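You operate a simulated robot arm through the tools that you are given. There is no shell and no other tool.

The job below is to be done with a simulated robot arm. You get a single attempt, and the scene is never put back.

TASK
Fit the yellow lens in the air helmet in place of the frosted one.
Fine: free the latch, raise the frame, lay the frosted lens in the scrap tray, seat the new lens, then shut the frame and latch it. Where these are worked on the way, their far stop is far enough and under half their travel is too little: lens frame on the helmet.

Only the result counts: the job must be done as asked and must still hold three seconds after the hand-in. Knocking over, shifting, dropping, spilling or breaking anything else fails it.

THE ROBOT
A 7-joint arm with a two-finger parallel gripper, fixed in place. Base frame: the origin is at the foot of the arm, x ahead of it, y to its left, z up. Readings come in mm, degrees, newtons and seconds.
With the tool pointing down near the work surface it reaches from about 400 to 900 mm from the base axis. Its first joint turns from -115.0 to 115.0 degrees. Payload 3.91 kg.
The tool frame sits at the grasp point between the pads (the TCP): z along the fingers, y along the line on which they close. The tips reach 30 mm beyond it. Largest opening 110 mm; finger width 20, thickness 10; the body of the gripper, 48 by 112 mm, starts 55 mm behind the TCP.
Orientation is that of the tool frame in the base frame, as a unit quaternion [x, y, z, w]. With the fingers straight down and closing along the base's y, the tool's x points along the base's -x, its y along +y and its z along -z.

THE INTERFACE
- The arm moves only by the tool apply_moves. Its arguments are lists of equal length, an entry for each row: "travel": the shift along the base's x, y, z in units of 25 mm (1.0 is 25 mm), a list of three; "angular": the turn, a rotation vector about the base's x, y, z in units of 6 degrees (1.0 is 6 degrees), a list of three; "grip": the opening, from 0 (shut) to 1 (fully open). In form: {"travel": [[tx, ty, tz], ...], "angular": [[ax, ay, az], ...], "grip": [grip, ...]}. A call has 1 to 20 rows; each row shifts and turns the commanded pose from where the row before left it. A call with a number of a shift or a turn outside -1 to 1 is refused whole. Each row takes 0.2 s and may step no farther than 50 mm and 8.6 degrees from the row before; otherwise, or with a gripper value out of range, the whole call is refused. A pose out of reach is approached as far as the arm can. The call stops where the force on the tool passes 40 N (or 10 N more than at its start, if that is more) or the arm is blocked; 0.2 s more then pass. The fingers move at their own pace (about 153 mm/s each) and stop on an object; they squeeze with about 36 N. The grip force told is the motor's: it shows also when the fingers shut on nothing. Time passes only in rows, and 0.2 s behind the last, so rows that do not move let the fingers close. It gives the time, the measured TCP pose, the force on the tool (base axes), the opening and the grip force at its end, in the units of the frame above (readings bear some noise), with the torque about the TCP (base axes, N m) and any sound that the robot's microphone picked up.
- Cameras (640 x 400 px; columns grow to the right, rows downward): "scene" is fixed at [225.8, 644.5, 1633.4]; the picture's right is [-0.68, -0.74, 0.00], its down [-0.49, 0.45, -0.75] and it looks along [0.55, -0.51, -0.66] (base axes); focal length 309 px, centre (320, 200). "wrist" rides on the gripper at [72, 17, -103] in the tool frame; the picture's right is [-0.23, 0.97, 0.00], its down [-0.76, -0.18, -0.62] and it looks along [-0.61, -0.14, 0.78] (tool axes); focal length 222 px, centre (320, 200). There is no depth. A picture from a camera that has moved, and an enlarged one, comes with that camera's place and axes in the base frame and with its lens. The place of the scene camera against the robot may be out by one fixed shift of up to 12 mm in any direction.
- grab_frame(camera): a new picture of that camera. It takes no simulated time.
- slide_trunk(by): slides the trunk up (or, below 0, down) by that many mm; the arm rides with it, the base frame stays. It gives what a move gives, with no picture.
- enlarge(camera, box): a new picture of the part [left, top, right, bottom] of that camera's present view, enlarged. It takes no simulated time.
- sign_off(): hands the job in; it is judged then, once.

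Places have to be worked out from the pictures, the camera data and where the tool is seen. Open the gripper and draw the arm clear of the work before you hand the job in, unless the task says otherwise.

The tools are called after "Request:" as a command line: name --argument value ..., lists and objects as JSON in quotes. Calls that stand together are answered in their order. apply_moves: Moves the arm, as the interface text tells. Its arguments: {"type":"object","properties":{"travel":{"type":"array"},"angular":{"type":"array"},"grip":{"type":"array"}},"required":["travel","angular","grip"]} The other tools are called the same way: slide_trunk (by) slides the trunk up or down; grab_frame (camera) takes a picture; enlarge (camera, box) takes an enlarged picture of a part of a camera's view; sign_off () hands the job in.

At the start:

```text
t: 0.0
tcp_pos: [442.0, 193.1, 1394.8]
tcp_rot: [0.0, 1.0, 0.0, 0.0]
force: [-0.2, -0.6, -0.5]
torque: [0.04, 0.0, -0.01]
finger_gap: 109.8
grip_force: 0.1
trunk travel left (down, up): [-900.0, 90.0]
```

scene: 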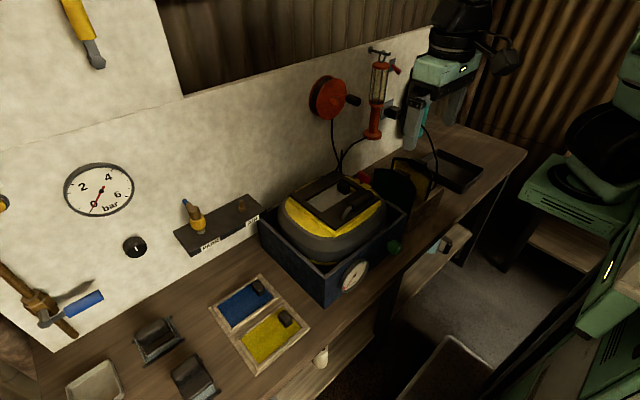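
wrist: 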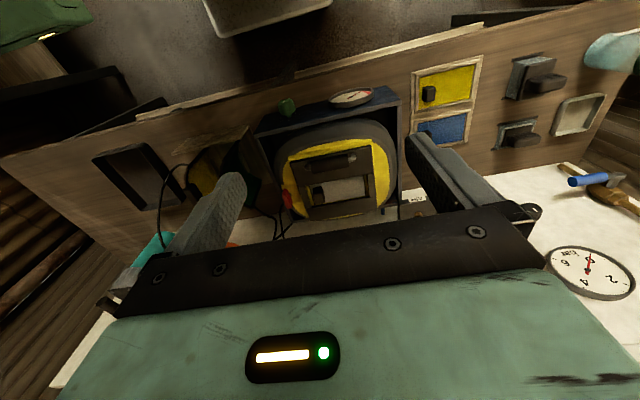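

The pictures show a bench with a diving helmet in a dark box, two lenses (blue and yellow) in a wooden rack, and several trays. I'll enlarge both views to make out the details.

Request:
enlarge --camera "scene" --box '[240, 140, 420, 300]'

Request:
enlarge --camera "scene" --box '[50, 250, 330, 400]'

Request:
enlarge --camera "wrist" --box '[240, 70, 420, 230]'

Request:
enlarge --camera "scene" --box '[340, 40, 520, 220]'

```text
2.50 times, centred on (330, 220) of scene
camera zoom: at [225.8, 644.5, 1633.4], right [-0.68, -0.74, 0.0], down [-0.49, 0.45, -0.75], along [0.55, -0.51, -0.66], focal length 772 px, centre (295, 150)
```

zoom: 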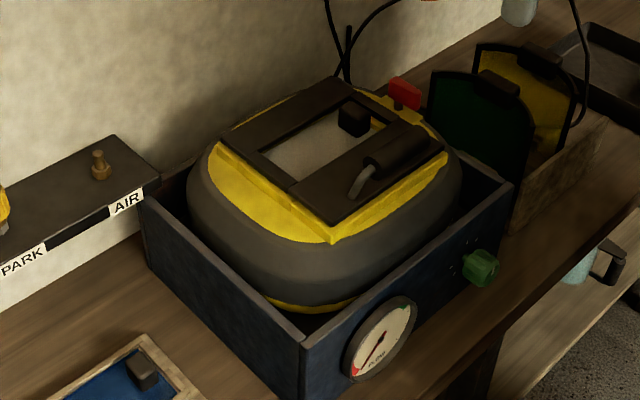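

```text
2.29 times, centred on (190, 325) of scene
camera zoom: at [225.8, 644.5, 1633.4], right [-0.68, -0.74, 0.0], down [-0.49, 0.45, -0.75], along [0.55, -0.51, -0.66], focal length 706 px, centre (617, -86)
```

zoom: 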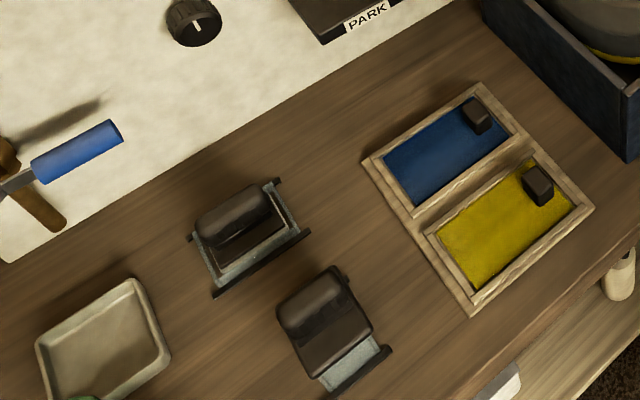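

```text
2.50 times, centred on (330, 150) of wrist
camera zoom: at [368.4, 211.1, 1497.6], right [0.23, 0.97, 0.0], down [0.76, -0.18, 0.62], along [0.61, -0.14, -0.78], focal length 555 px, centre (295, 325)
```

zoom: 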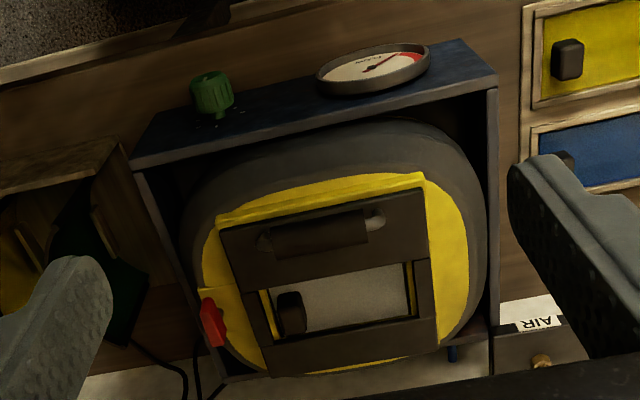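

```text
2.22 times, centred on (430, 130) of scene
camera zoom: at [225.8, 644.5, 1633.4], right [-0.68, -0.74, 0.0], down [-0.49, 0.45, -0.75], along [0.55, -0.51, -0.66], focal length 687 px, centre (76, 356)
```

zoom: 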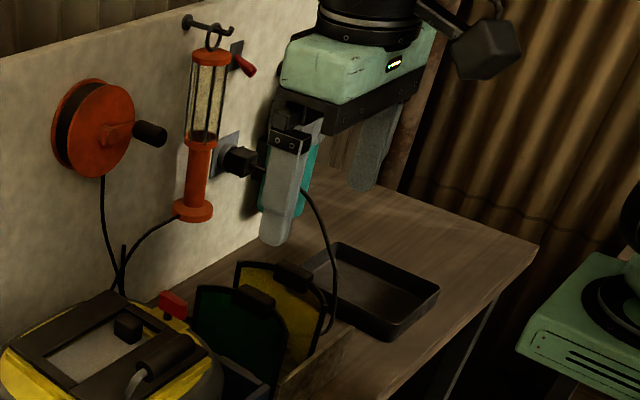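

The frosted lens sits in the helmet at about (677, 188, 1075). I'll move left at the present height to view the left part of the bench from the wrist camera.

Request:
apply_moves --travel '[[0, 1, 0], [0, 1, 0], [0, 1, 0], [0, 1, 0], [0, 1, 0], [0, 1, 0], [0, 1, 0], [0, 1, 0], [0, 1, 0], [0, 1, 0]]' --angular '[[0, 0, 0], [0, 0, 0], [0, 0, 0], [0, 0, 0], [0, 0, 0], [0, 0, 0], [0, 0, 0], [0, 0, 0], [0, 0, 0], [0, 0, 0]]' --grip '[1, 1, 1, 1, 1, 1, 1, 1, 1, 1]'

Request:
grab_frame --camera "wrist"

Request:
grab_frame --camera "scene"

```text
t: 2.2
tcp_pos: [441.7, 442.5, 1396.0]
tcp_rot: [0.0, 1.0, 0.0, 0.0]
force: [0.1, -0.4, 0.6]
torque: [0.02, 0.02, -0.01]
finger_gap: 109.8
grip_force: 0.0
trunk travel left (down, up): [-900.0, 90.0]
```

```text
taken
camera wrist: at [369.6, 460.8, 1498.0], right [0.23, 0.97, 0.0], down [0.76, -0.18, 0.62], along [0.61, -0.14, -0.78], focal length 222 px, centre (320, 200)
```

wrist: 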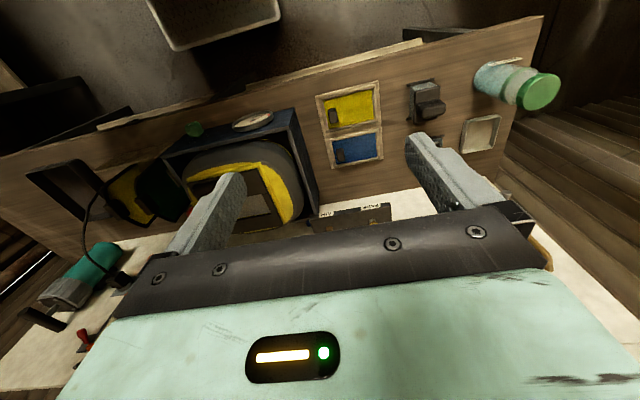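

```text
taken
```

scene: 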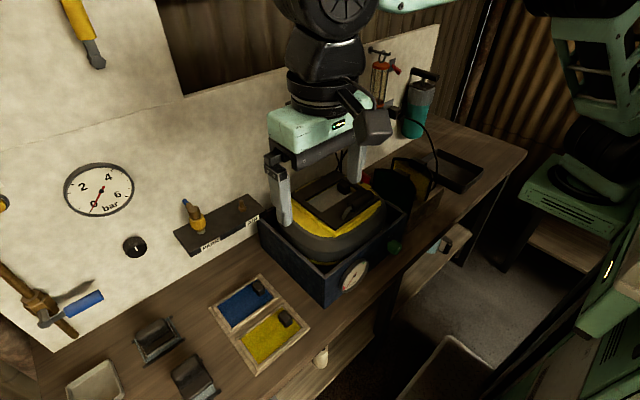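

The new viewpoint shows the lens tray, the black items and the beige tray. I'll enlarge those regions.

Request:
enlarge --camera "wrist" --box '[300, 60, 540, 210]'

Request:
enlarge --camera "wrist" --box '[20, 100, 200, 250]'

Request:
enlarge --camera "scene" --box '[60, 300, 220, 400]'

Request:
enlarge --camera "scene" --box '[370, 120, 500, 220]'

```text
2.67 times, centred on (420, 135) of wrist
camera zoom: at [369.6, 460.8, 1498.0], right [0.23, 0.97, 0.0], down [0.76, -0.18, 0.62], along [0.61, -0.14, -0.78], focal length 592 px, centre (53, 373)
```

zoom: 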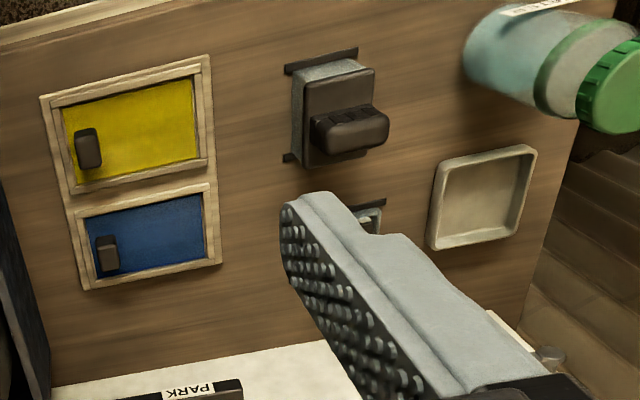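

```text
2.67 times, centred on (110, 175) of wrist
camera zoom: at [369.6, 460.8, 1498.0], right [0.23, 0.97, 0.0], down [0.76, -0.18, 0.62], along [0.61, -0.14, -0.78], focal length 592 px, centre (880, 267)
```

zoom: 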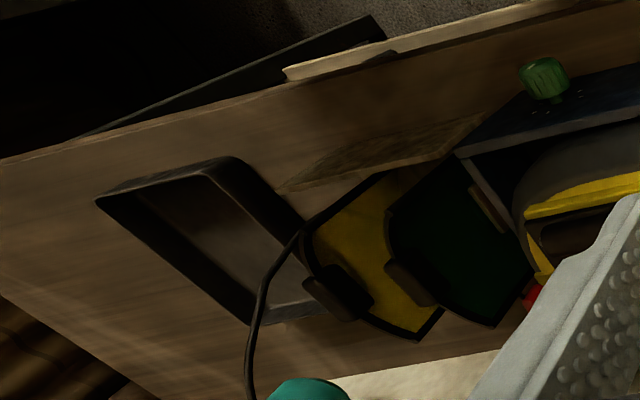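

```text
4.00 times, centred on (140, 350) of scene
camera zoom: at [225.8, 644.5, 1633.4], right [-0.68, -0.74, 0.0], down [-0.49, 0.45, -0.75], along [0.55, -0.51, -0.66], focal length 1236 px, centre (1040, -400)
```

zoom: 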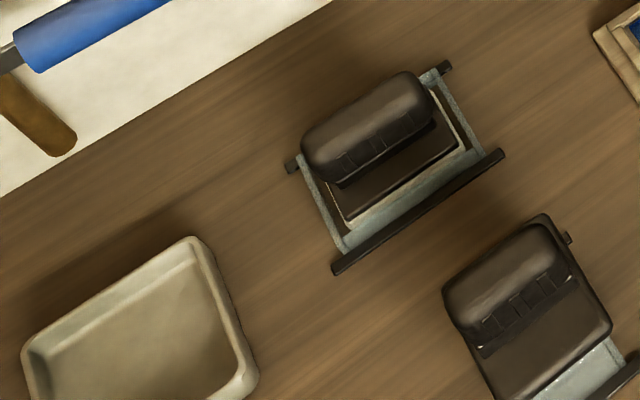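

```text
4.00 times, centred on (435, 170) of scene
camera zoom: at [225.8, 644.5, 1633.4], right [-0.68, -0.74, 0.0], down [-0.49, 0.45, -0.75], along [0.55, -0.51, -0.66], focal length 1236 px, centre (-140, 320)
```

zoom: 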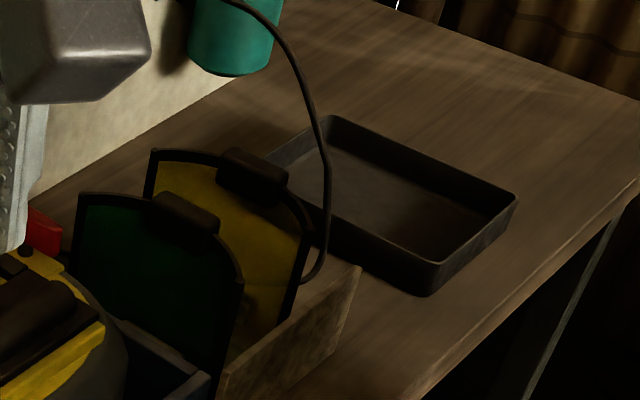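

Two wrist views triangulate the yellow lens tab at about (558, 452, 926). The helmet opening looks rectangular, the same shape as this lens. I'll bring the arm nearer the helmet to inspect its latch and frame.

Request:
apply_moves --travel '[[0.512, -0.948, -0.784], [0.512, -0.948, -0.784], [0.512, -0.948, -0.784], [0.512, -0.948, -0.784], [0.512, -0.948, -0.784], [0.512, -0.948, -0.784], [0.512, -0.948, -0.784], [0.512, -0.948, -0.784], [0.512, -0.948, -0.784], [0.512, -0.948, -0.784]]' --angular '[[0, 0, 0], [0, 0, 0], [0, 0, 0], [0, 0, 0], [0, 0, 0], [0, 0, 0], [0, 0, 0], [0, 0, 0], [0, 0, 0], [0, 0, 0]]' --grip '[1, 1, 1, 1, 1, 1, 1, 1, 1, 1]'

Request:
grab_frame --camera "wrist"

Request:
enlarge --camera "wrist" --box '[210, 60, 430, 210]'

Request:
grab_frame --camera "scene"

```text
t: 4.4
tcp_pos: [569.5, 204.2, 1199.9]
tcp_rot: [0.0, 1.0, 0.0, -0.001]
force: [0.2, 0.4, 1.0]
torque: [0.0, -0.04, 0.02]
finger_gap: 110.0
grip_force: 0.0
trunk travel left (down, up): [-900.0, 90.0]
```

```text
taken
camera wrist: at [496.9, 222.7, 1301.1], right [0.23, 0.97, 0.0], down [0.76, -0.18, 0.62], along [0.61, -0.14, -0.78], focal length 222 px, centre (320, 200)
```

wrist: 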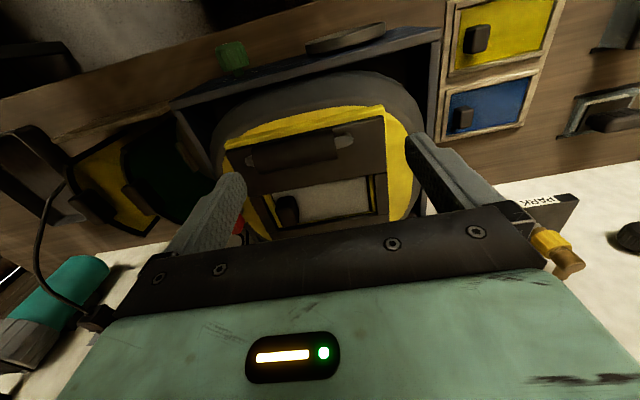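

```text
2.67 times, centred on (320, 135) of wrist
camera zoom: at [496.9, 222.7, 1301.1], right [0.23, 0.97, 0.0], down [0.76, -0.18, 0.62], along [0.61, -0.14, -0.78], focal length 592 px, centre (320, 373)
```

zoom: 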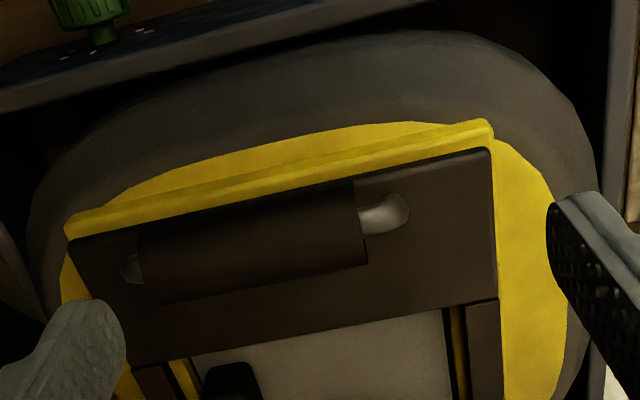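

```text
taken
```

scene: 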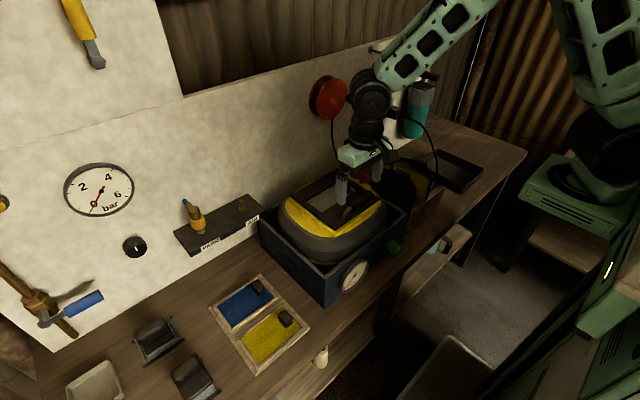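

The frame has a bar handle on its near edge, and a red piece stands at its −y side, probably the latch, at about (664, 64, 1093). I'll shift toward −y for a better look at it.

Request:
apply_moves --travel '[[0, -1, 0], [0, -1, 0], [0, -1, 0], [0.2, -1, 0], [0.2, -0.8, 0]]' --angular '[[0, 0, 0], [0, 0, 0], [0, 0, 0], [0, 0, 0], [0, 0, 0]]' --grip '[1, 1, 1, 1, 1]'

Request:
grab_frame --camera "wrist"

Request:
enlarge --camera "wrist" --box '[240, 90, 440, 215]'

Request:
enlarge --camera "wrist" --box '[40, 60, 240, 230]'

Request:
enlarge --camera "scene" --box '[320, 120, 460, 240]'

```text
t: 5.6
tcp_pos: [578.6, 87.4, 1199.6]
tcp_rot: [0.001, 1.0, 0.0, 0.0]
force: [-0.3, 0.6, 0.2]
torque: [-0.02, -0.03, 0.02]
finger_gap: 110.1
grip_force: 0.0
trunk travel left (down, up): [-900.0, 90.0]
```

```text
taken
camera wrist: at [505.8, 105.9, 1301.8], right [0.23, 0.97, 0.0], down [0.76, -0.18, 0.62], along [0.61, -0.14, -0.78], focal length 222 px, centre (320, 200)
```

wrist: 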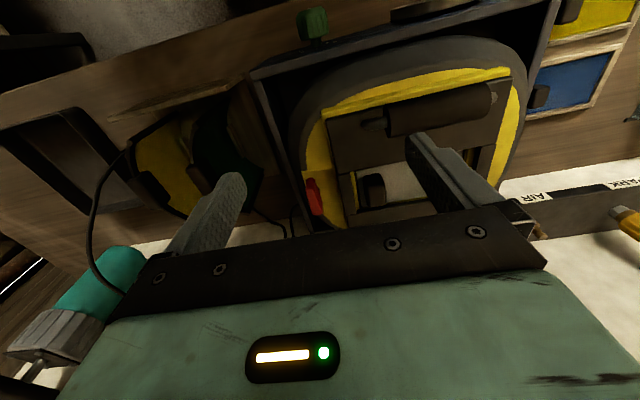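

```text
3.20 times, centred on (340, 152) of wrist
camera zoom: at [505.8, 105.9, 1301.8], right [0.23, 0.97, 0.0], down [0.76, -0.18, 0.62], along [0.61, -0.14, -0.78], focal length 711 px, centre (256, 352)
```

zoom: 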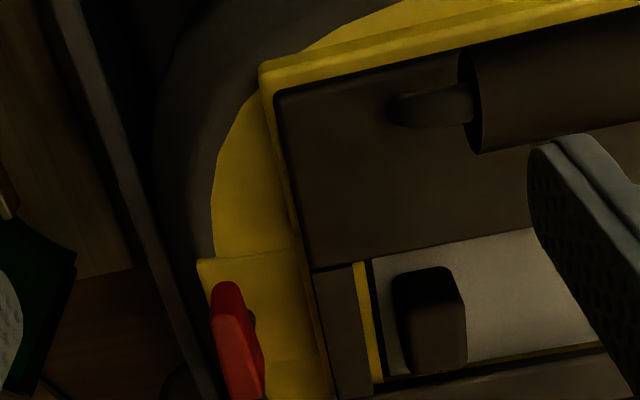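

```text
2.35 times, centred on (140, 145) of wrist
camera zoom: at [505.8, 105.9, 1301.8], right [0.23, 0.97, 0.0], down [0.76, -0.18, 0.62], along [0.61, -0.14, -0.78], focal length 523 px, centre (744, 329)
```

zoom: 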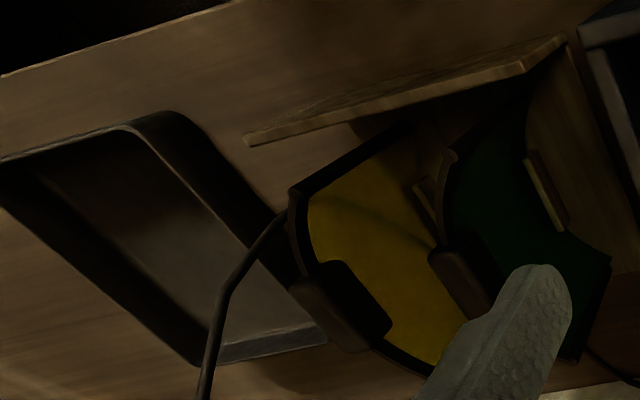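

```text
3.33 times, centred on (390, 180) of scene
camera zoom: at [225.8, 644.5, 1633.4], right [-0.68, -0.74, 0.0], down [-0.49, 0.45, -0.75], along [0.55, -0.51, -0.66], focal length 1030 px, centre (87, 267)
```

zoom: 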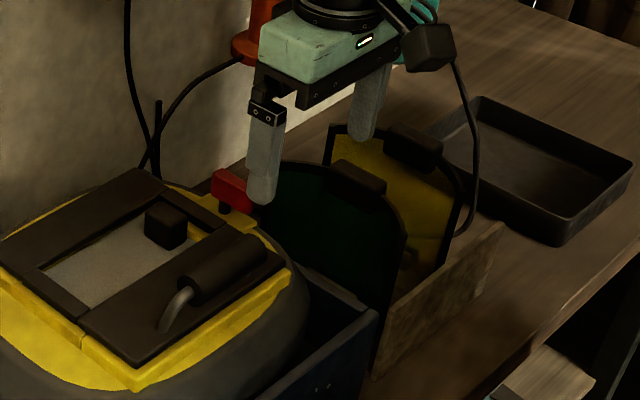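

The red piece is a lever on a yellow lug at the −y side of the frame. I'll turn the gripper 90° so the wrist camera looks from −y toward +y at the latch and hinge.

Request:
apply_moves --travel '[[0.2, -0.1, 0.05], [0.2, -0.1, 0.05], [0.2, -0.1, 0.05], [0.2, -0.1, 0.05], [0.2, -0.1, 0.05], [0.2, -0.1, 0.05], [0.2, -0.1, 0.05], [0.2, -0.1, 0.05], [0.2, -0.1, 0.05], [0.2, -0.1, 0.05], [0.2, -0.1, 0.05], [0.2, -0.1, 0.05], [0.2, -0.1, 0.05], [0.2, -0.1, 0.05], [0.2, -0.1, 0.05]]' --angular '[[0, 0, 1], [0, 0, 1], [0, 0, 1], [0, 0, 1], [0, 0, 1], [0, 0, 1], [0, 0, 1], [0, 0, 1], [0, 0, 1], [0, 0, 1], [0, 0, 1], [0, 0, 1], [0, 0, 1], [0, 0, 1], [0, 0, 1]]' --grip '[1, 1, 1, 1, 1, 1, 1, 1, 1, 1, 1, 1, 1, 1, 1]'

Request:
grab_frame --camera "wrist"

Request:
enlarge --camera "wrist" --box '[220, 60, 440, 215]'

```text
t: 8.8
tcp_pos: [655.7, 50.2, 1217.7]
tcp_rot: [0.708, -0.707, 0.0, 0.0]
force: [-0.8, 0.5, 0.7]
torque: [-0.01, -0.01, -0.01]
finger_gap: 109.8
grip_force: 0.1
trunk travel left (down, up): [-900.0, 90.0]
```

```text
taken
camera wrist: at [638.4, -22.1, 1320.5], right [-0.97, 0.23, 0.0], down [0.18, 0.76, 0.62], along [0.14, 0.61, -0.78], focal length 222 px, centre (320, 200)
```

wrist: 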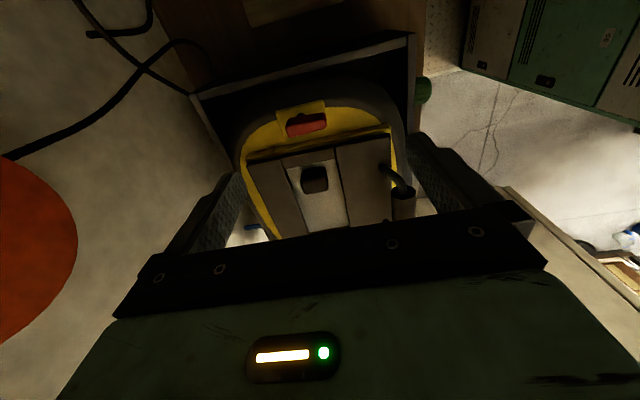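

```text
2.58 times, centred on (330, 138) of wrist
camera zoom: at [638.4, -22.1, 1320.5], right [-0.97, 0.23, 0.0], down [0.18, 0.76, 0.62], along [0.14, 0.61, -0.78], focal length 573 px, centre (294, 361)
```

zoom: 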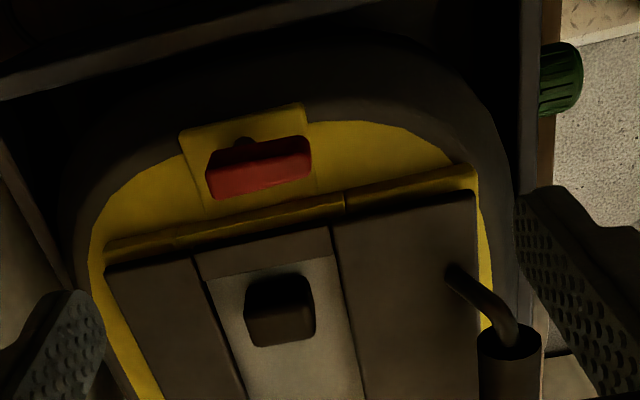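

The red block sits on a dark pin on the yellow lug, parallel to the frame's −y edge. I'll move closer and lower to see how it engages.

Request:
apply_moves --travel '[[0, -0.7, -0.6], [0, -0.7, -0.6], [0, -0.6, -0.5]]' --angular '[[0, 0, 0], [0, 0, 0], [0, 0, 0]]' --grip '[1, 1, 1]'

Request:
enlarge --camera "wrist" --box '[200, 60, 440, 215]'

Request:
enlarge --camera "scene" --box '[330, 140, 400, 190]'

```text
t: 9.6
tcp_pos: [654.8, -0.8, 1175.1]
tcp_rot: [-0.706, 0.708, 0.001, 0.0]
force: [-0.2, 0.2, 1.4]
torque: [0.01, -0.02, 0.01]
finger_gap: 110.3
grip_force: 0.0
trunk travel left (down, up): [-900.0, 90.0]
```

```text
2.58 times, centred on (320, 138) of wrist
camera zoom: at [636.8, -72.4, 1277.4], right [-0.97, 0.23, 0.0], down [0.18, 0.76, 0.62], along [0.14, 0.61, -0.78], focal length 573 px, centre (320, 361)
```

zoom: 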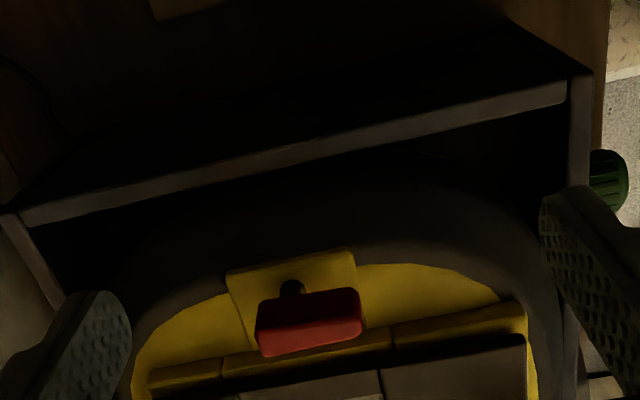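

```text
8.00 times, centred on (365, 165) of scene
camera zoom: at [225.8, 644.5, 1633.4], right [-0.68, -0.74, 0.0], down [-0.49, 0.45, -0.75], along [0.55, -0.51, -0.66], focal length 2472 px, centre (-40, 480)
```

zoom: 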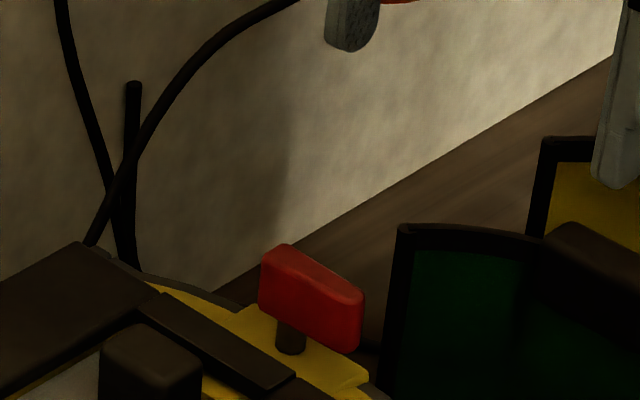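

The red block is a T-handle on a vertical post: length about x 651–694, y about 56–67, top z about 1090, so it is probably a quarter-turn latch. I'll turn the gripper back so it closes along y, and centre it above the handle.

Request:
apply_moves --travel '[[0.046, 0.166, 0], [0.046, 0.166, 0], [0.046, 0.166, 0], [0.046, 0.166, 0], [0.046, 0.166, 0], [0.046, 0.166, 0], [0.046, 0.166, 0], [0.046, 0.166, 0], [0.046, 0.166, 0], [0.046, 0.166, 0], [0.046, 0.166, 0], [0.046, 0.166, 0], [0.046, 0.166, 0], [0.046, 0.166, 0], [0.046, 0.166, 0]]' --angular '[[0, 0, -1], [0, 0, -1], [0, 0, -1], [0, 0, -1], [0, 0, -1], [0, 0, -1], [0, 0, -1], [0, 0, -1], [0, 0, -1], [0, 0, -1], [0, 0, -1], [0, 0, -1], [0, 0, -1], [0, 0, -1], [0, 0, -1]]' --grip '[1, 1, 1, 1, 1, 1, 1, 1, 1, 1, 0.5, 0.3, 0.27, 0.27, 0.27]'

Request:
grab_frame --camera "wrist"

Request:
enlarge --camera "wrist" --box '[220, 100, 420, 215]'

Request:
enlarge --camera "scene" --box '[310, 120, 420, 200]'

```text
t: 12.8
tcp_pos: [671.6, 62.8, 1174.5]
tcp_rot: [0.001, 1.0, 0.0, 0.0]
force: [-0.1, -0.3, -0.2]
torque: [0.0, 0.0, 0.01]
finger_gap: 29.7
grip_force: 0.0
trunk travel left (down, up): [-900.0, 90.0]
```

```text
taken
camera wrist: at [597.8, 80.3, 1277.8], right [0.23, 0.97, 0.0], down [0.76, -0.18, 0.62], along [0.61, -0.14, -0.78], focal length 222 px, centre (320, 200)
```

wrist: 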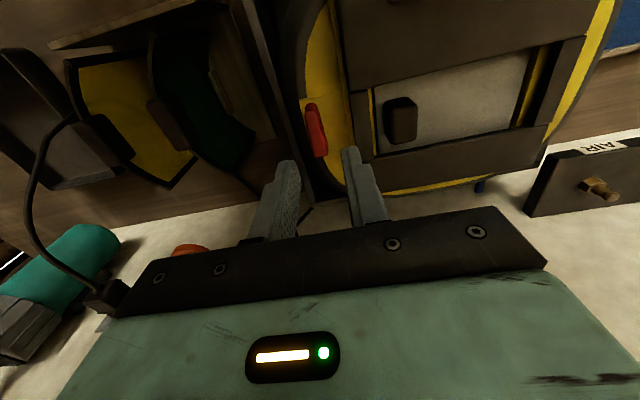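

```text
3.20 times, centred on (320, 158) of wrist
camera zoom: at [597.8, 80.3, 1277.8], right [0.23, 0.97, 0.0], down [0.76, -0.18, 0.62], along [0.61, -0.14, -0.78], focal length 711 px, centre (320, 336)
```

zoom: 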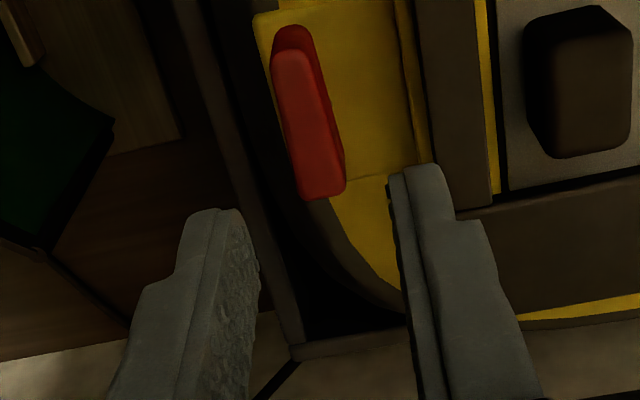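

```text
5.00 times, centred on (365, 160) of scene
camera zoom: at [225.8, 644.5, 1633.4], right [-0.68, -0.74, 0.0], down [-0.49, 0.45, -0.75], along [0.55, -0.51, -0.66], focal length 1545 px, centre (95, 400)
```

zoom: 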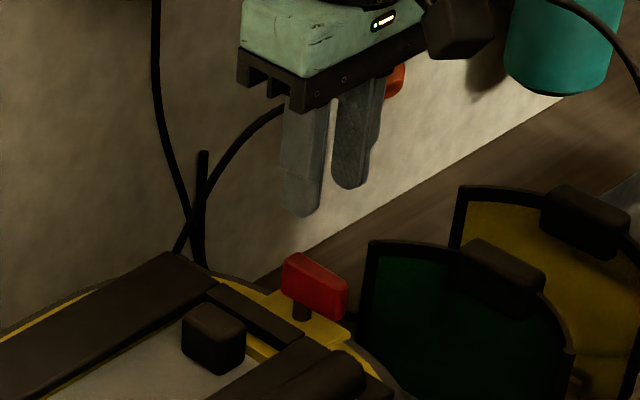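

In this view the handle is centred near (672.5, 59.5), about 10 mm wide, with its top near z 1090. I'll descend around it with a 30 mm gap, stopping with the tips about 10 mm below its top.

Request:
apply_moves --travel '[[0.03, -0.13, -0.5], [0, 0, -0.7], [0, 0, -0.7], [0, 0, -0.4], [0, 0, -0.3]]' --angular '[[0, 0, 0], [0, 0, 0], [0, 0, 0], [0, 0, 0], [0, 0, 0]]' --grip '[0.27, 0.27, 0.27, 0.27, 0.27]'

Request:
enlarge --camera "wrist" --box '[220, 100, 420, 215]'

Request:
enlarge --camera "scene" --box '[310, 120, 420, 200]'

```text
t: 14.0
tcp_pos: [673.0, 60.6, 1111.0]
tcp_rot: [0.0, 1.0, 0.0, -0.001]
force: [-0.3, 0.3, 0.4]
torque: [0.0, 0.01, -0.01]
finger_gap: 29.5
grip_force: 0.0
trunk travel left (down, up): [-900.0, 90.0]
```

```text
3.20 times, centred on (320, 158) of wrist
camera zoom: at [600.1, 78.1, 1212.6], right [0.23, 0.97, 0.0], down [0.76, -0.18, 0.62], along [0.61, -0.14, -0.78], focal length 711 px, centre (320, 336)
```

zoom: 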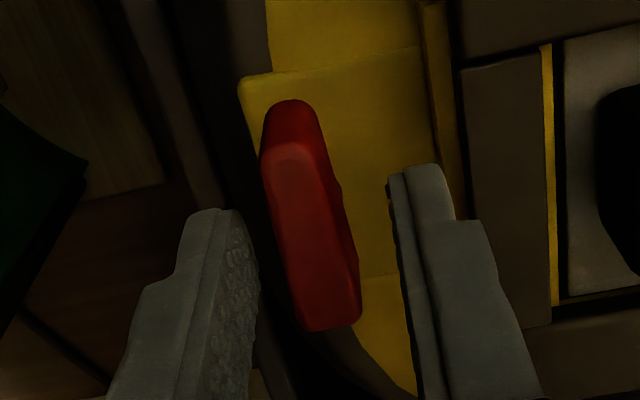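

```text
5.00 times, centred on (365, 160) of scene
camera zoom: at [225.8, 644.5, 1633.4], right [-0.68, -0.74, 0.0], down [-0.49, 0.45, -0.75], along [0.55, -0.51, -0.66], focal length 1545 px, centre (95, 400)
```

zoom: 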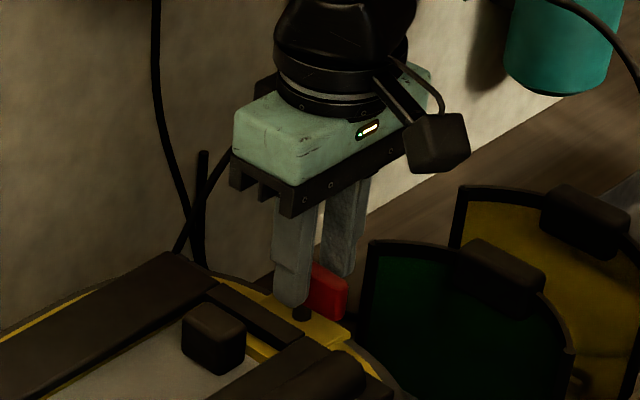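

The handle lies between the fingers. I'll lower 5 mm more and close on it.

Request:
apply_moves --travel '[[0, -0.03, -0.2], [0, 0, 0], [0, 0, 0], [0, 0, 0]]' --angular '[[0, 0, 0], [0, 0, 0], [0, 0, 0], [0, 0, 0]]' --grip '[0.27, 0.1, 0.0, 0.0]'

Request:
enlarge --camera "wrist" --box '[220, 100, 420, 215]'

```text
t: 15.0
tcp_pos: [672.6, 58.1, 1106.3]
tcp_rot: [0.001, 1.0, 0.0, 0.0]
force: [0.5, -7.9, 2.8]
torque: [-0.18, -0.21, -0.08]
finger_gap: 13.7
grip_force: 44.8
trunk travel left (down, up): [-900.0, 90.0]
```

```text
3.20 times, centred on (320, 158) of wrist
camera zoom: at [600.0, 76.1, 1208.2], right [0.23, 0.97, 0.0], down [0.76, -0.18, 0.62], along [0.61, -0.14, -0.78], focal length 711 px, centre (320, 336)
```

zoom: 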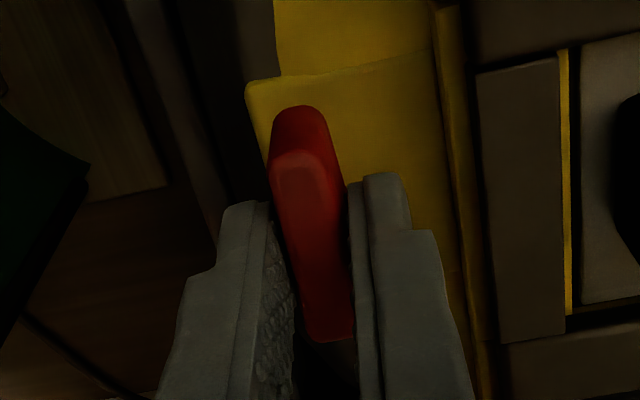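

The fingers hold the handle, 13.7 mm wide. I'll test a small turn about z and read the torque.

Request:
apply_moves --travel '[[0, 0, 0], [0, 0, 0]]' --angular '[[0, 0, 1], [0, 0, 0.5]]' --grip '[0, 0]'

Request:
enlarge --camera "wrist" --box '[220, 100, 420, 215]'

```text
t: 15.6
tcp_pos: [671.7, 56.3, 1105.8]
tcp_rot: [-0.078, 0.997, 0.0, 0.002]
force: [7.0, -15.5, 13.6]
torque: [-0.51, 0.81, -0.16]
finger_gap: 13.5
grip_force: 44.9
trunk travel left (down, up): [-900.0, 90.0]
```

```text
3.20 times, centred on (320, 158) of wrist
camera zoom: at [598.1, 63.3, 1208.0], right [0.07, 1.0, 0.0], down [0.78, -0.06, 0.62], along [0.62, -0.05, -0.78], focal length 711 px, centre (320, 336)
```

zoom: 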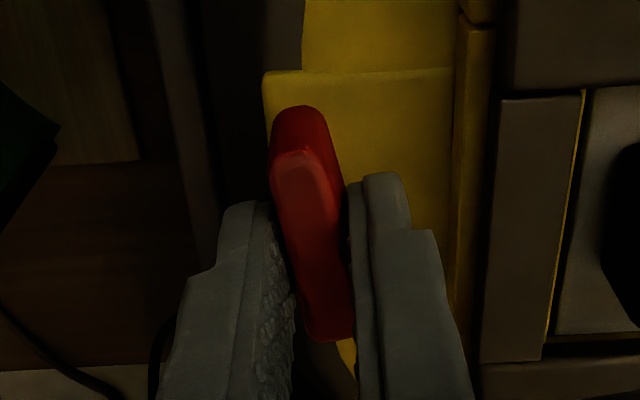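

The handle turned freely with the gripper (torque about z only −0.16 N m), so it is a rotary latch. I'll ease the sideways load by shifting −2.5 mm in y, then turn further.

Request:
apply_moves --travel '[[0, -0.1, 0.03], [0, 0, 0], [0, 0, 0], [0, 0, 0]]' --angular '[[0, 0, 0], [0, 0, 1], [0, 0, 1], [0, 0, 1]]' --grip '[0, 0, 0, 0]'

Request:
enlarge --camera "wrist" --box '[220, 100, 420, 215]'

```text
t: 16.6
tcp_pos: [671.7, 54.2, 1104.9]
tcp_rot: [-0.234, 0.972, 0.0, 0.002]
force: [20.0, -8.5, -5.6]
torque: [0.32, -1.47, -0.1]
finger_gap: 13.3
grip_force: 44.9
trunk travel left (down, up): [-900.0, 90.0]
```

```text
3.20 times, centred on (320, 158) of wrist
camera zoom: at [600.8, 37.7, 1208.0], right [-0.24, 0.97, 0.0], down [0.76, 0.19, 0.62], along [0.61, 0.15, -0.78], focal length 711 px, centre (320, 336)
```

zoom: 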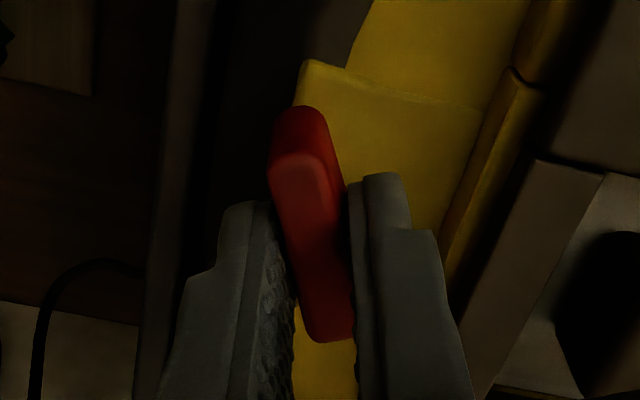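

Now 27° turned with low torque; there is 20 N sideways in +x, so the pivot lies slightly off. I'll shift +2 mm x, −1 mm y and turn on.

Request:
apply_moves --travel '[[0.08, -0.05, 0], [0, 0, 0], [0, 0, 0], [0, 0, 0]]' --angular '[[0, 0, 0], [0, 0, 1], [0, 0, 1], [0, 0, 1]]' --grip '[0, 0, 0, 0]'

Request:
enlarge --camera "wrist" --box '[220, 100, 420, 215]'

```text
t: 17.6
tcp_pos: [673.1, 52.0, 1106.2]
tcp_rot: [-0.383, 0.924, -0.001, 0.0]
force: [19.5, -10.1, 4.4]
torque: [-1.12, 0.56, -0.15]
finger_gap: 13.5
grip_force: 45.0
trunk travel left (down, up): [-900.0, 90.0]
```

```text
3.20 times, centred on (320, 158) of wrist
camera zoom: at [611.2, 14.4, 1208.1], right [-0.53, 0.85, 0.0], down [0.66, 0.41, 0.62], along [0.53, 0.33, -0.78], focal length 711 px, centre (320, 336)
```

zoom: 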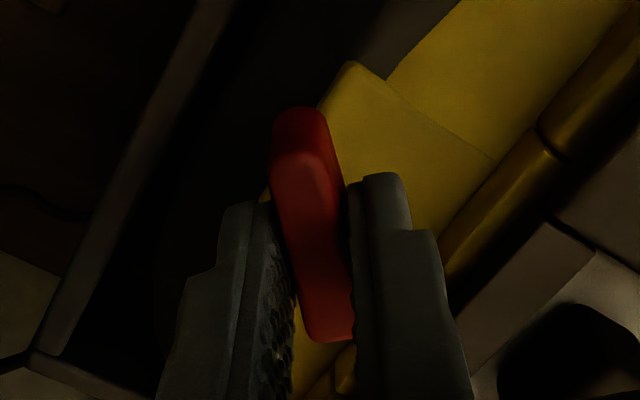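

45° turned. The pivot seems to be near (681, 55), so I'll follow the arc about it while turning on.

Request:
apply_moves --travel '[[0.1, -0.06, 0], [0.05, -0.05, 0], [0.04, -0.05, 0]]' --angular '[[0, 0, 1], [0, 0, 1], [0, 0, 1]]' --grip '[0, 0, 0]'

Request:
enlarge --camera "wrist" --box '[220, 100, 420, 215]'

```text
t: 18.4
tcp_pos: [676.8, 50.7, 1107.7]
tcp_rot: [-0.524, 0.851, 0.001, 0.0]
force: [1.5, -4.3, 12.1]
torque: [-0.39, 0.12, -0.06]
finger_gap: 13.7
grip_force: 44.3
trunk travel left (down, up): [-900.0, 90.0]
```

```text
3.20 times, centred on (320, 158) of wrist
camera zoom: at [629.0, -5.0, 1208.2], right [-0.77, 0.64, 0.0], down [0.5, 0.6, 0.62], along [0.4, 0.48, -0.78], focal length 711 px, centre (320, 336)
```

zoom: 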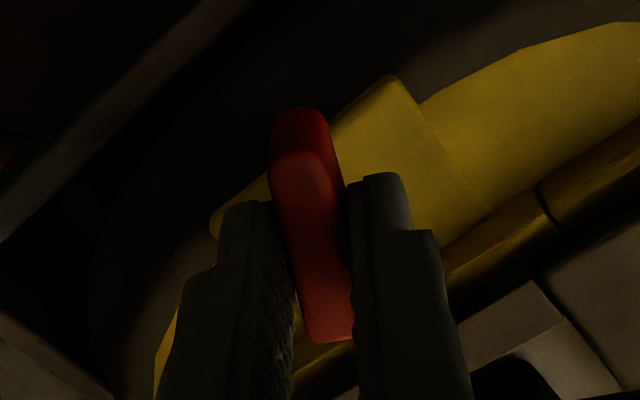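

63° turned with small forces. I'll go on along the arc until a stop shows up.

Request:
apply_moves --travel '[[0.04, -0.04, -0.02], [0.04, -0.03, 0], [0.04, -0.02, 0]]' --angular '[[0, 0, 1], [0, 0, 1], [0, 0, 1]]' --grip '[0, 0, 0]'

Request:
enlarge --camera "wrist" --box '[220, 100, 420, 215]'

```text
t: 19.2
tcp_pos: [678.2, 50.2, 1106.4]
tcp_rot: [-0.651, 0.759, 0.001, 0.001]
force: [-9.5, 6.4, 15.7]
torque: [0.51, 0.22, 0.07]
finger_gap: 13.6
grip_force: 45.3
trunk travel left (down, up): [-900.0, 90.0]
```

```text
3.20 times, centred on (320, 158) of wrist
camera zoom: at [651.2, -17.7, 1208.1], right [-0.93, 0.37, 0.0], down [0.29, 0.72, 0.62], along [0.23, 0.58, -0.78], focal length 711 px, centre (320, 336)
```

zoom: 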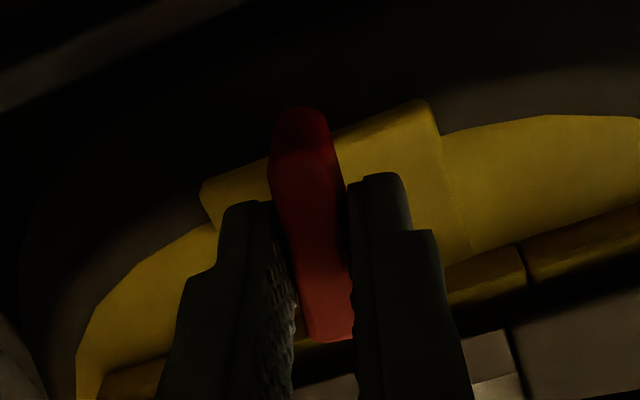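

81° turned and still free. Two more small turns to find the end.

Request:
apply_moves --travel '[[0, 0.02, 0], [0, 0, 0], [0, 0, 0]]' --angular '[[0, 0, 1], [0, 0, 0.5], [0, 0, 0.5]]' --grip '[0, 0, 0]'

Request:
grab_frame --camera "scene"

Request:
enlarge --camera "wrist" --box '[220, 100, 420, 215]'

```text
t: 20.0
tcp_pos: [679.8, 49.9, 1105.0]
tcp_rot: [0.725, -0.689, 0.0, -0.001]
force: [-6.8, 11.8, 8.7]
torque: [0.31, 0.19, -0.92]
finger_gap: 13.9
grip_force: 45.4
trunk travel left (down, up): [-900.0, 90.0]
```

```text
taken
```

scene: 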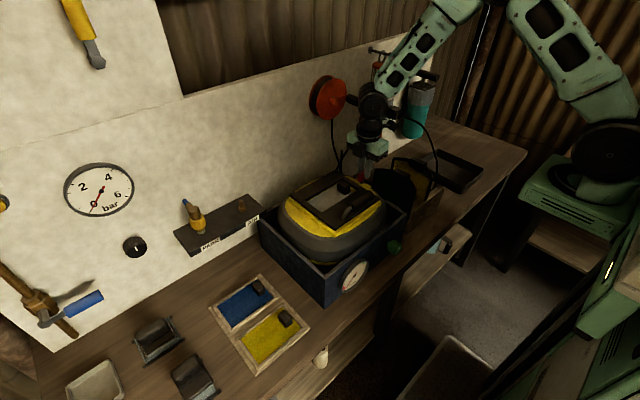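

```text
3.20 times, centred on (320, 158) of wrist
camera zoom: at [667.2, -22.4, 1208.0], right [-0.98, 0.18, 0.0], down [0.14, 0.77, 0.62], along [0.11, 0.61, -0.78], focal length 711 px, centre (320, 336)
```

zoom: 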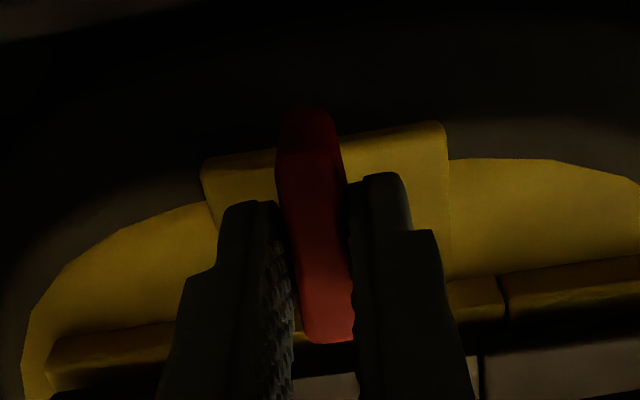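

Torque jumped to −0.92 N m at about 90°, which reads as the far stop. I'll release the handle, rise clear and look.

Request:
apply_moves --travel '[[0, 0, 0], [0, 0, 0], [0, 0, 0.6], [0, 0, 1], [0, 0, 1], [0, -0.6, 0.6]]' --angular '[[0, 0, -0.4], [0, 0, 0], [0, 0, 0], [0, 0, 0], [0, 0, 0], [0, 0, 0]]' --grip '[0.0, 0.3, 0.3, 0.3, 0.5, 0.9]'

Request:
enlarge --camera "wrist" --box '[200, 60, 440, 215]'

Request:
enlarge --camera "scene" --box '[310, 120, 420, 200]'

```text
t: 21.4
tcp_pos: [679.6, 32.3, 1188.6]
tcp_rot: [0.711, -0.703, 0.0, 0.0]
force: [0.3, 0.3, 0.2]
torque: [-0.02, 0.03, 0.0]
finger_gap: 99.2
grip_force: 0.1
trunk travel left (down, up): [-900.0, 90.0]
```

```text
2.58 times, centred on (320, 138) of wrist
camera zoom: at [663.5, -39.6, 1291.2], right [-0.98, 0.22, 0.0], down [0.17, 0.76, 0.62], along [0.13, 0.61, -0.78], focal length 573 px, centre (320, 361)
```

zoom: 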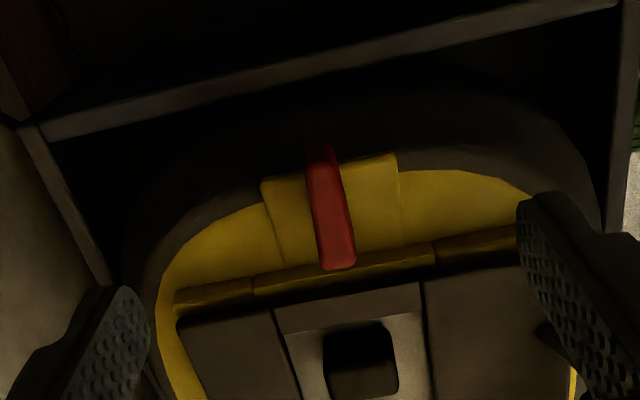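

```text
5.00 times, centred on (365, 160) of scene
camera zoom: at [225.8, 644.5, 1633.4], right [-0.68, -0.74, 0.0], down [-0.49, 0.45, -0.75], along [0.55, -0.51, -0.66], focal length 1545 px, centre (95, 400)
```

zoom: 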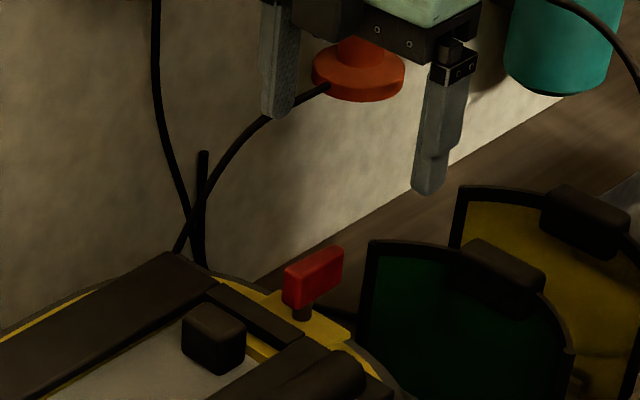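

The handle now lies along y. Next is the frame's bar handle, judged at about (578, 181, 1124), running y 143–218. I'll move above it with the fingers closing along x and check.

Request:
apply_moves --travel '[[0, 0.3, 0.8], [-0.8, 0.9, 0], [-0.8, 0.9, 0], [-0.8, 0.9, 0], [-0.8, 0.9, 0], [-0.8, 1.0, 0], [-0.06, 1.0, 0]]' --angular '[[0, 0, 0], [0, 0, 0], [0, 0, 0], [0, 0, 0], [0, 0, 0], [0, 0, 0], [0, 0, -0.1]]' --grip '[0.5, 0.5, 0.5, 0.5, 0.5, 0.5, 0.5]'

Request:
grab_frame --camera "wrist"

Request:
enlarge --camera "scene" --box '[270, 130, 400, 230]'

```text
t: 23.0
tcp_pos: [576.3, 181.5, 1202.5]
tcp_rot: [-0.706, 0.708, 0.0, 0.0]
force: [0.0, -0.6, 0.3]
torque: [0.01, -0.01, 0.01]
finger_gap: 55.1
grip_force: 0.1
trunk travel left (down, up): [-900.0, 90.0]
```

```text
taken
camera wrist: at [559.5, 109.7, 1304.8], right [-0.97, 0.23, 0.0], down [0.18, 0.76, 0.62], along [0.14, 0.61, -0.78], focal length 222 px, centre (320, 200)
```

wrist: 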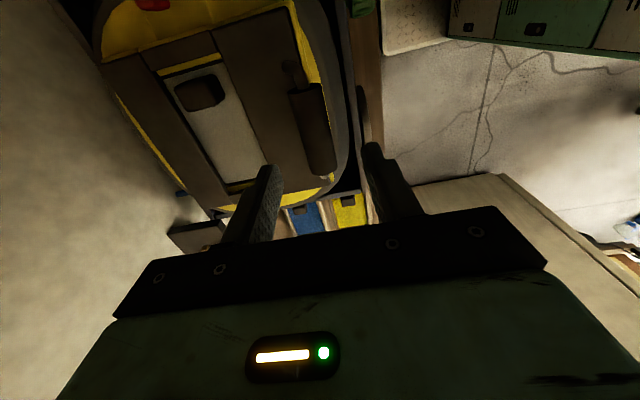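

```text
4.00 times, centred on (335, 180) of scene
camera zoom: at [225.8, 644.5, 1633.4], right [-0.68, -0.74, 0.0], down [-0.49, 0.45, -0.75], along [0.55, -0.51, -0.66], focal length 1236 px, centre (260, 280)
```

zoom: 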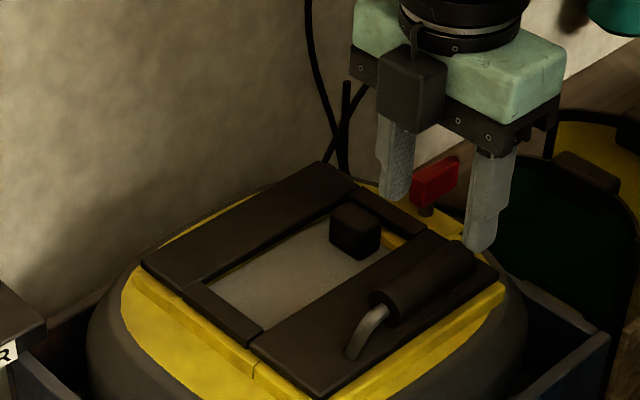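

The bar runs from about (576, 148) to (581, 214), so the helmet is yawed roughly −4°, and the bar is about 26 mm thick. I'll align the yaw and descend around the bar.

Request:
apply_moves --travel '[[0.1, 0, -0.5], [0, 0, -0.8], [0, 0, -0.8], [0, 0, -0.6], [0, 0, -0.3]]' --angular '[[0, 0, -0.7], [0, 0, 0], [0, 0, 0], [0, 0, 0], [0, 0, 0]]' --grip '[0.5, 0.5, 0.5, 0.5, 0.5]'

Request:
enlarge --camera "wrist" --box '[200, 60, 440, 215]'

Request:
enlarge --camera "scene" --box '[270, 130, 400, 230]'

```text
t: 24.2
tcp_pos: [582.0, 179.8, 1130.3]
tcp_rot: [-0.681, 0.732, 0.0, 0.0]
force: [-0.4, 0.4, 0.2]
torque: [0.0, 0.01, 0.03]
finger_gap: 55.0
grip_force: 0.1
trunk travel left (down, up): [-900.0, 90.0]
```

```text
2.58 times, centred on (320, 138) of wrist
camera zoom: at [560.3, 111.1, 1232.0], right [-0.95, 0.3, 0.0], down [0.23, 0.75, 0.62], along [0.19, 0.59, -0.78], focal length 573 px, centre (320, 361)
```

zoom: 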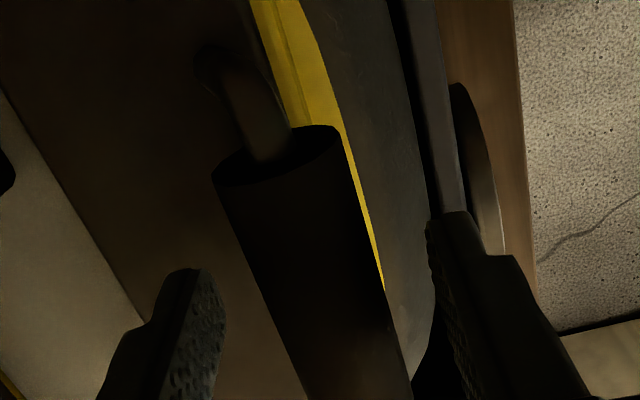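

```text
4.00 times, centred on (335, 180) of scene
camera zoom: at [225.8, 644.5, 1633.4], right [-0.68, -0.74, 0.0], down [-0.49, 0.45, -0.75], along [0.55, -0.51, -0.66], focal length 1236 px, centre (260, 280)
```

zoom: 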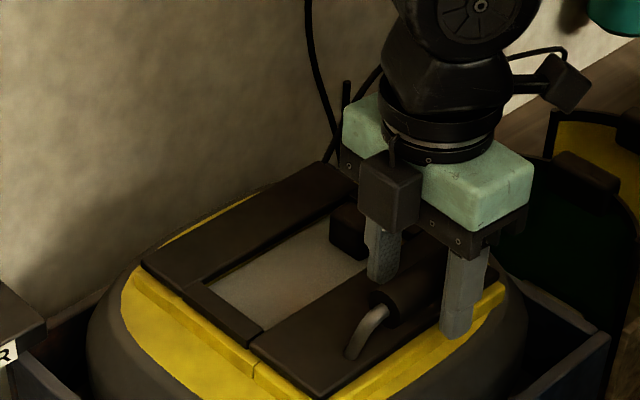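

The bar lies between the fingers, about 3 mm to −x of centre. I'll adjust, lower 5 mm, and close on it.

Request:
apply_moves --travel '[[-0.12, 0, -0.2], [0, 0, 0], [0, 0, 0], [0, 0, 0]]' --angular '[[0, 0, 0], [0, 0, 0], [0, 0, 0], [0, 0, 0]]' --grip '[0.5, 0.2, 0.0, 0.0]'

Request:
enlarge --camera "wrist" --box '[200, 60, 440, 215]'

```text
t: 25.2
tcp_pos: [579.8, 180.2, 1123.7]
tcp_rot: [-0.681, 0.733, 0.0, 0.001]
force: [16.9, 0.6, -0.6]
torque: [0.09, -0.19, 0.79]
finger_gap: 28.1
grip_force: 45.1
trunk travel left (down, up): [-900.0, 90.0]
```

```text
2.58 times, centred on (320, 138) of wrist
camera zoom: at [558.1, 110.0, 1227.1], right [-0.95, 0.3, 0.0], down [0.23, 0.75, 0.62], along [0.19, 0.6, -0.78], focal length 573 px, centre (320, 361)
```

zoom: 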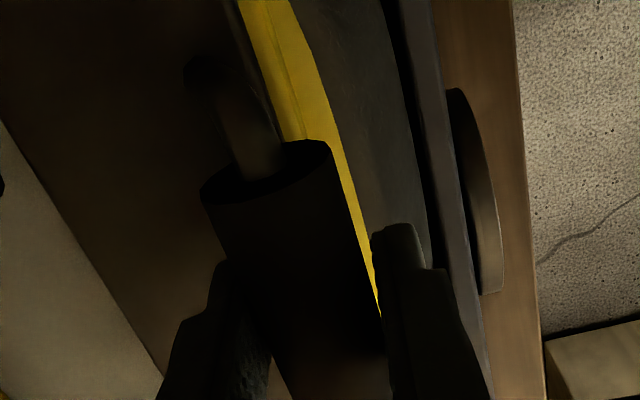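

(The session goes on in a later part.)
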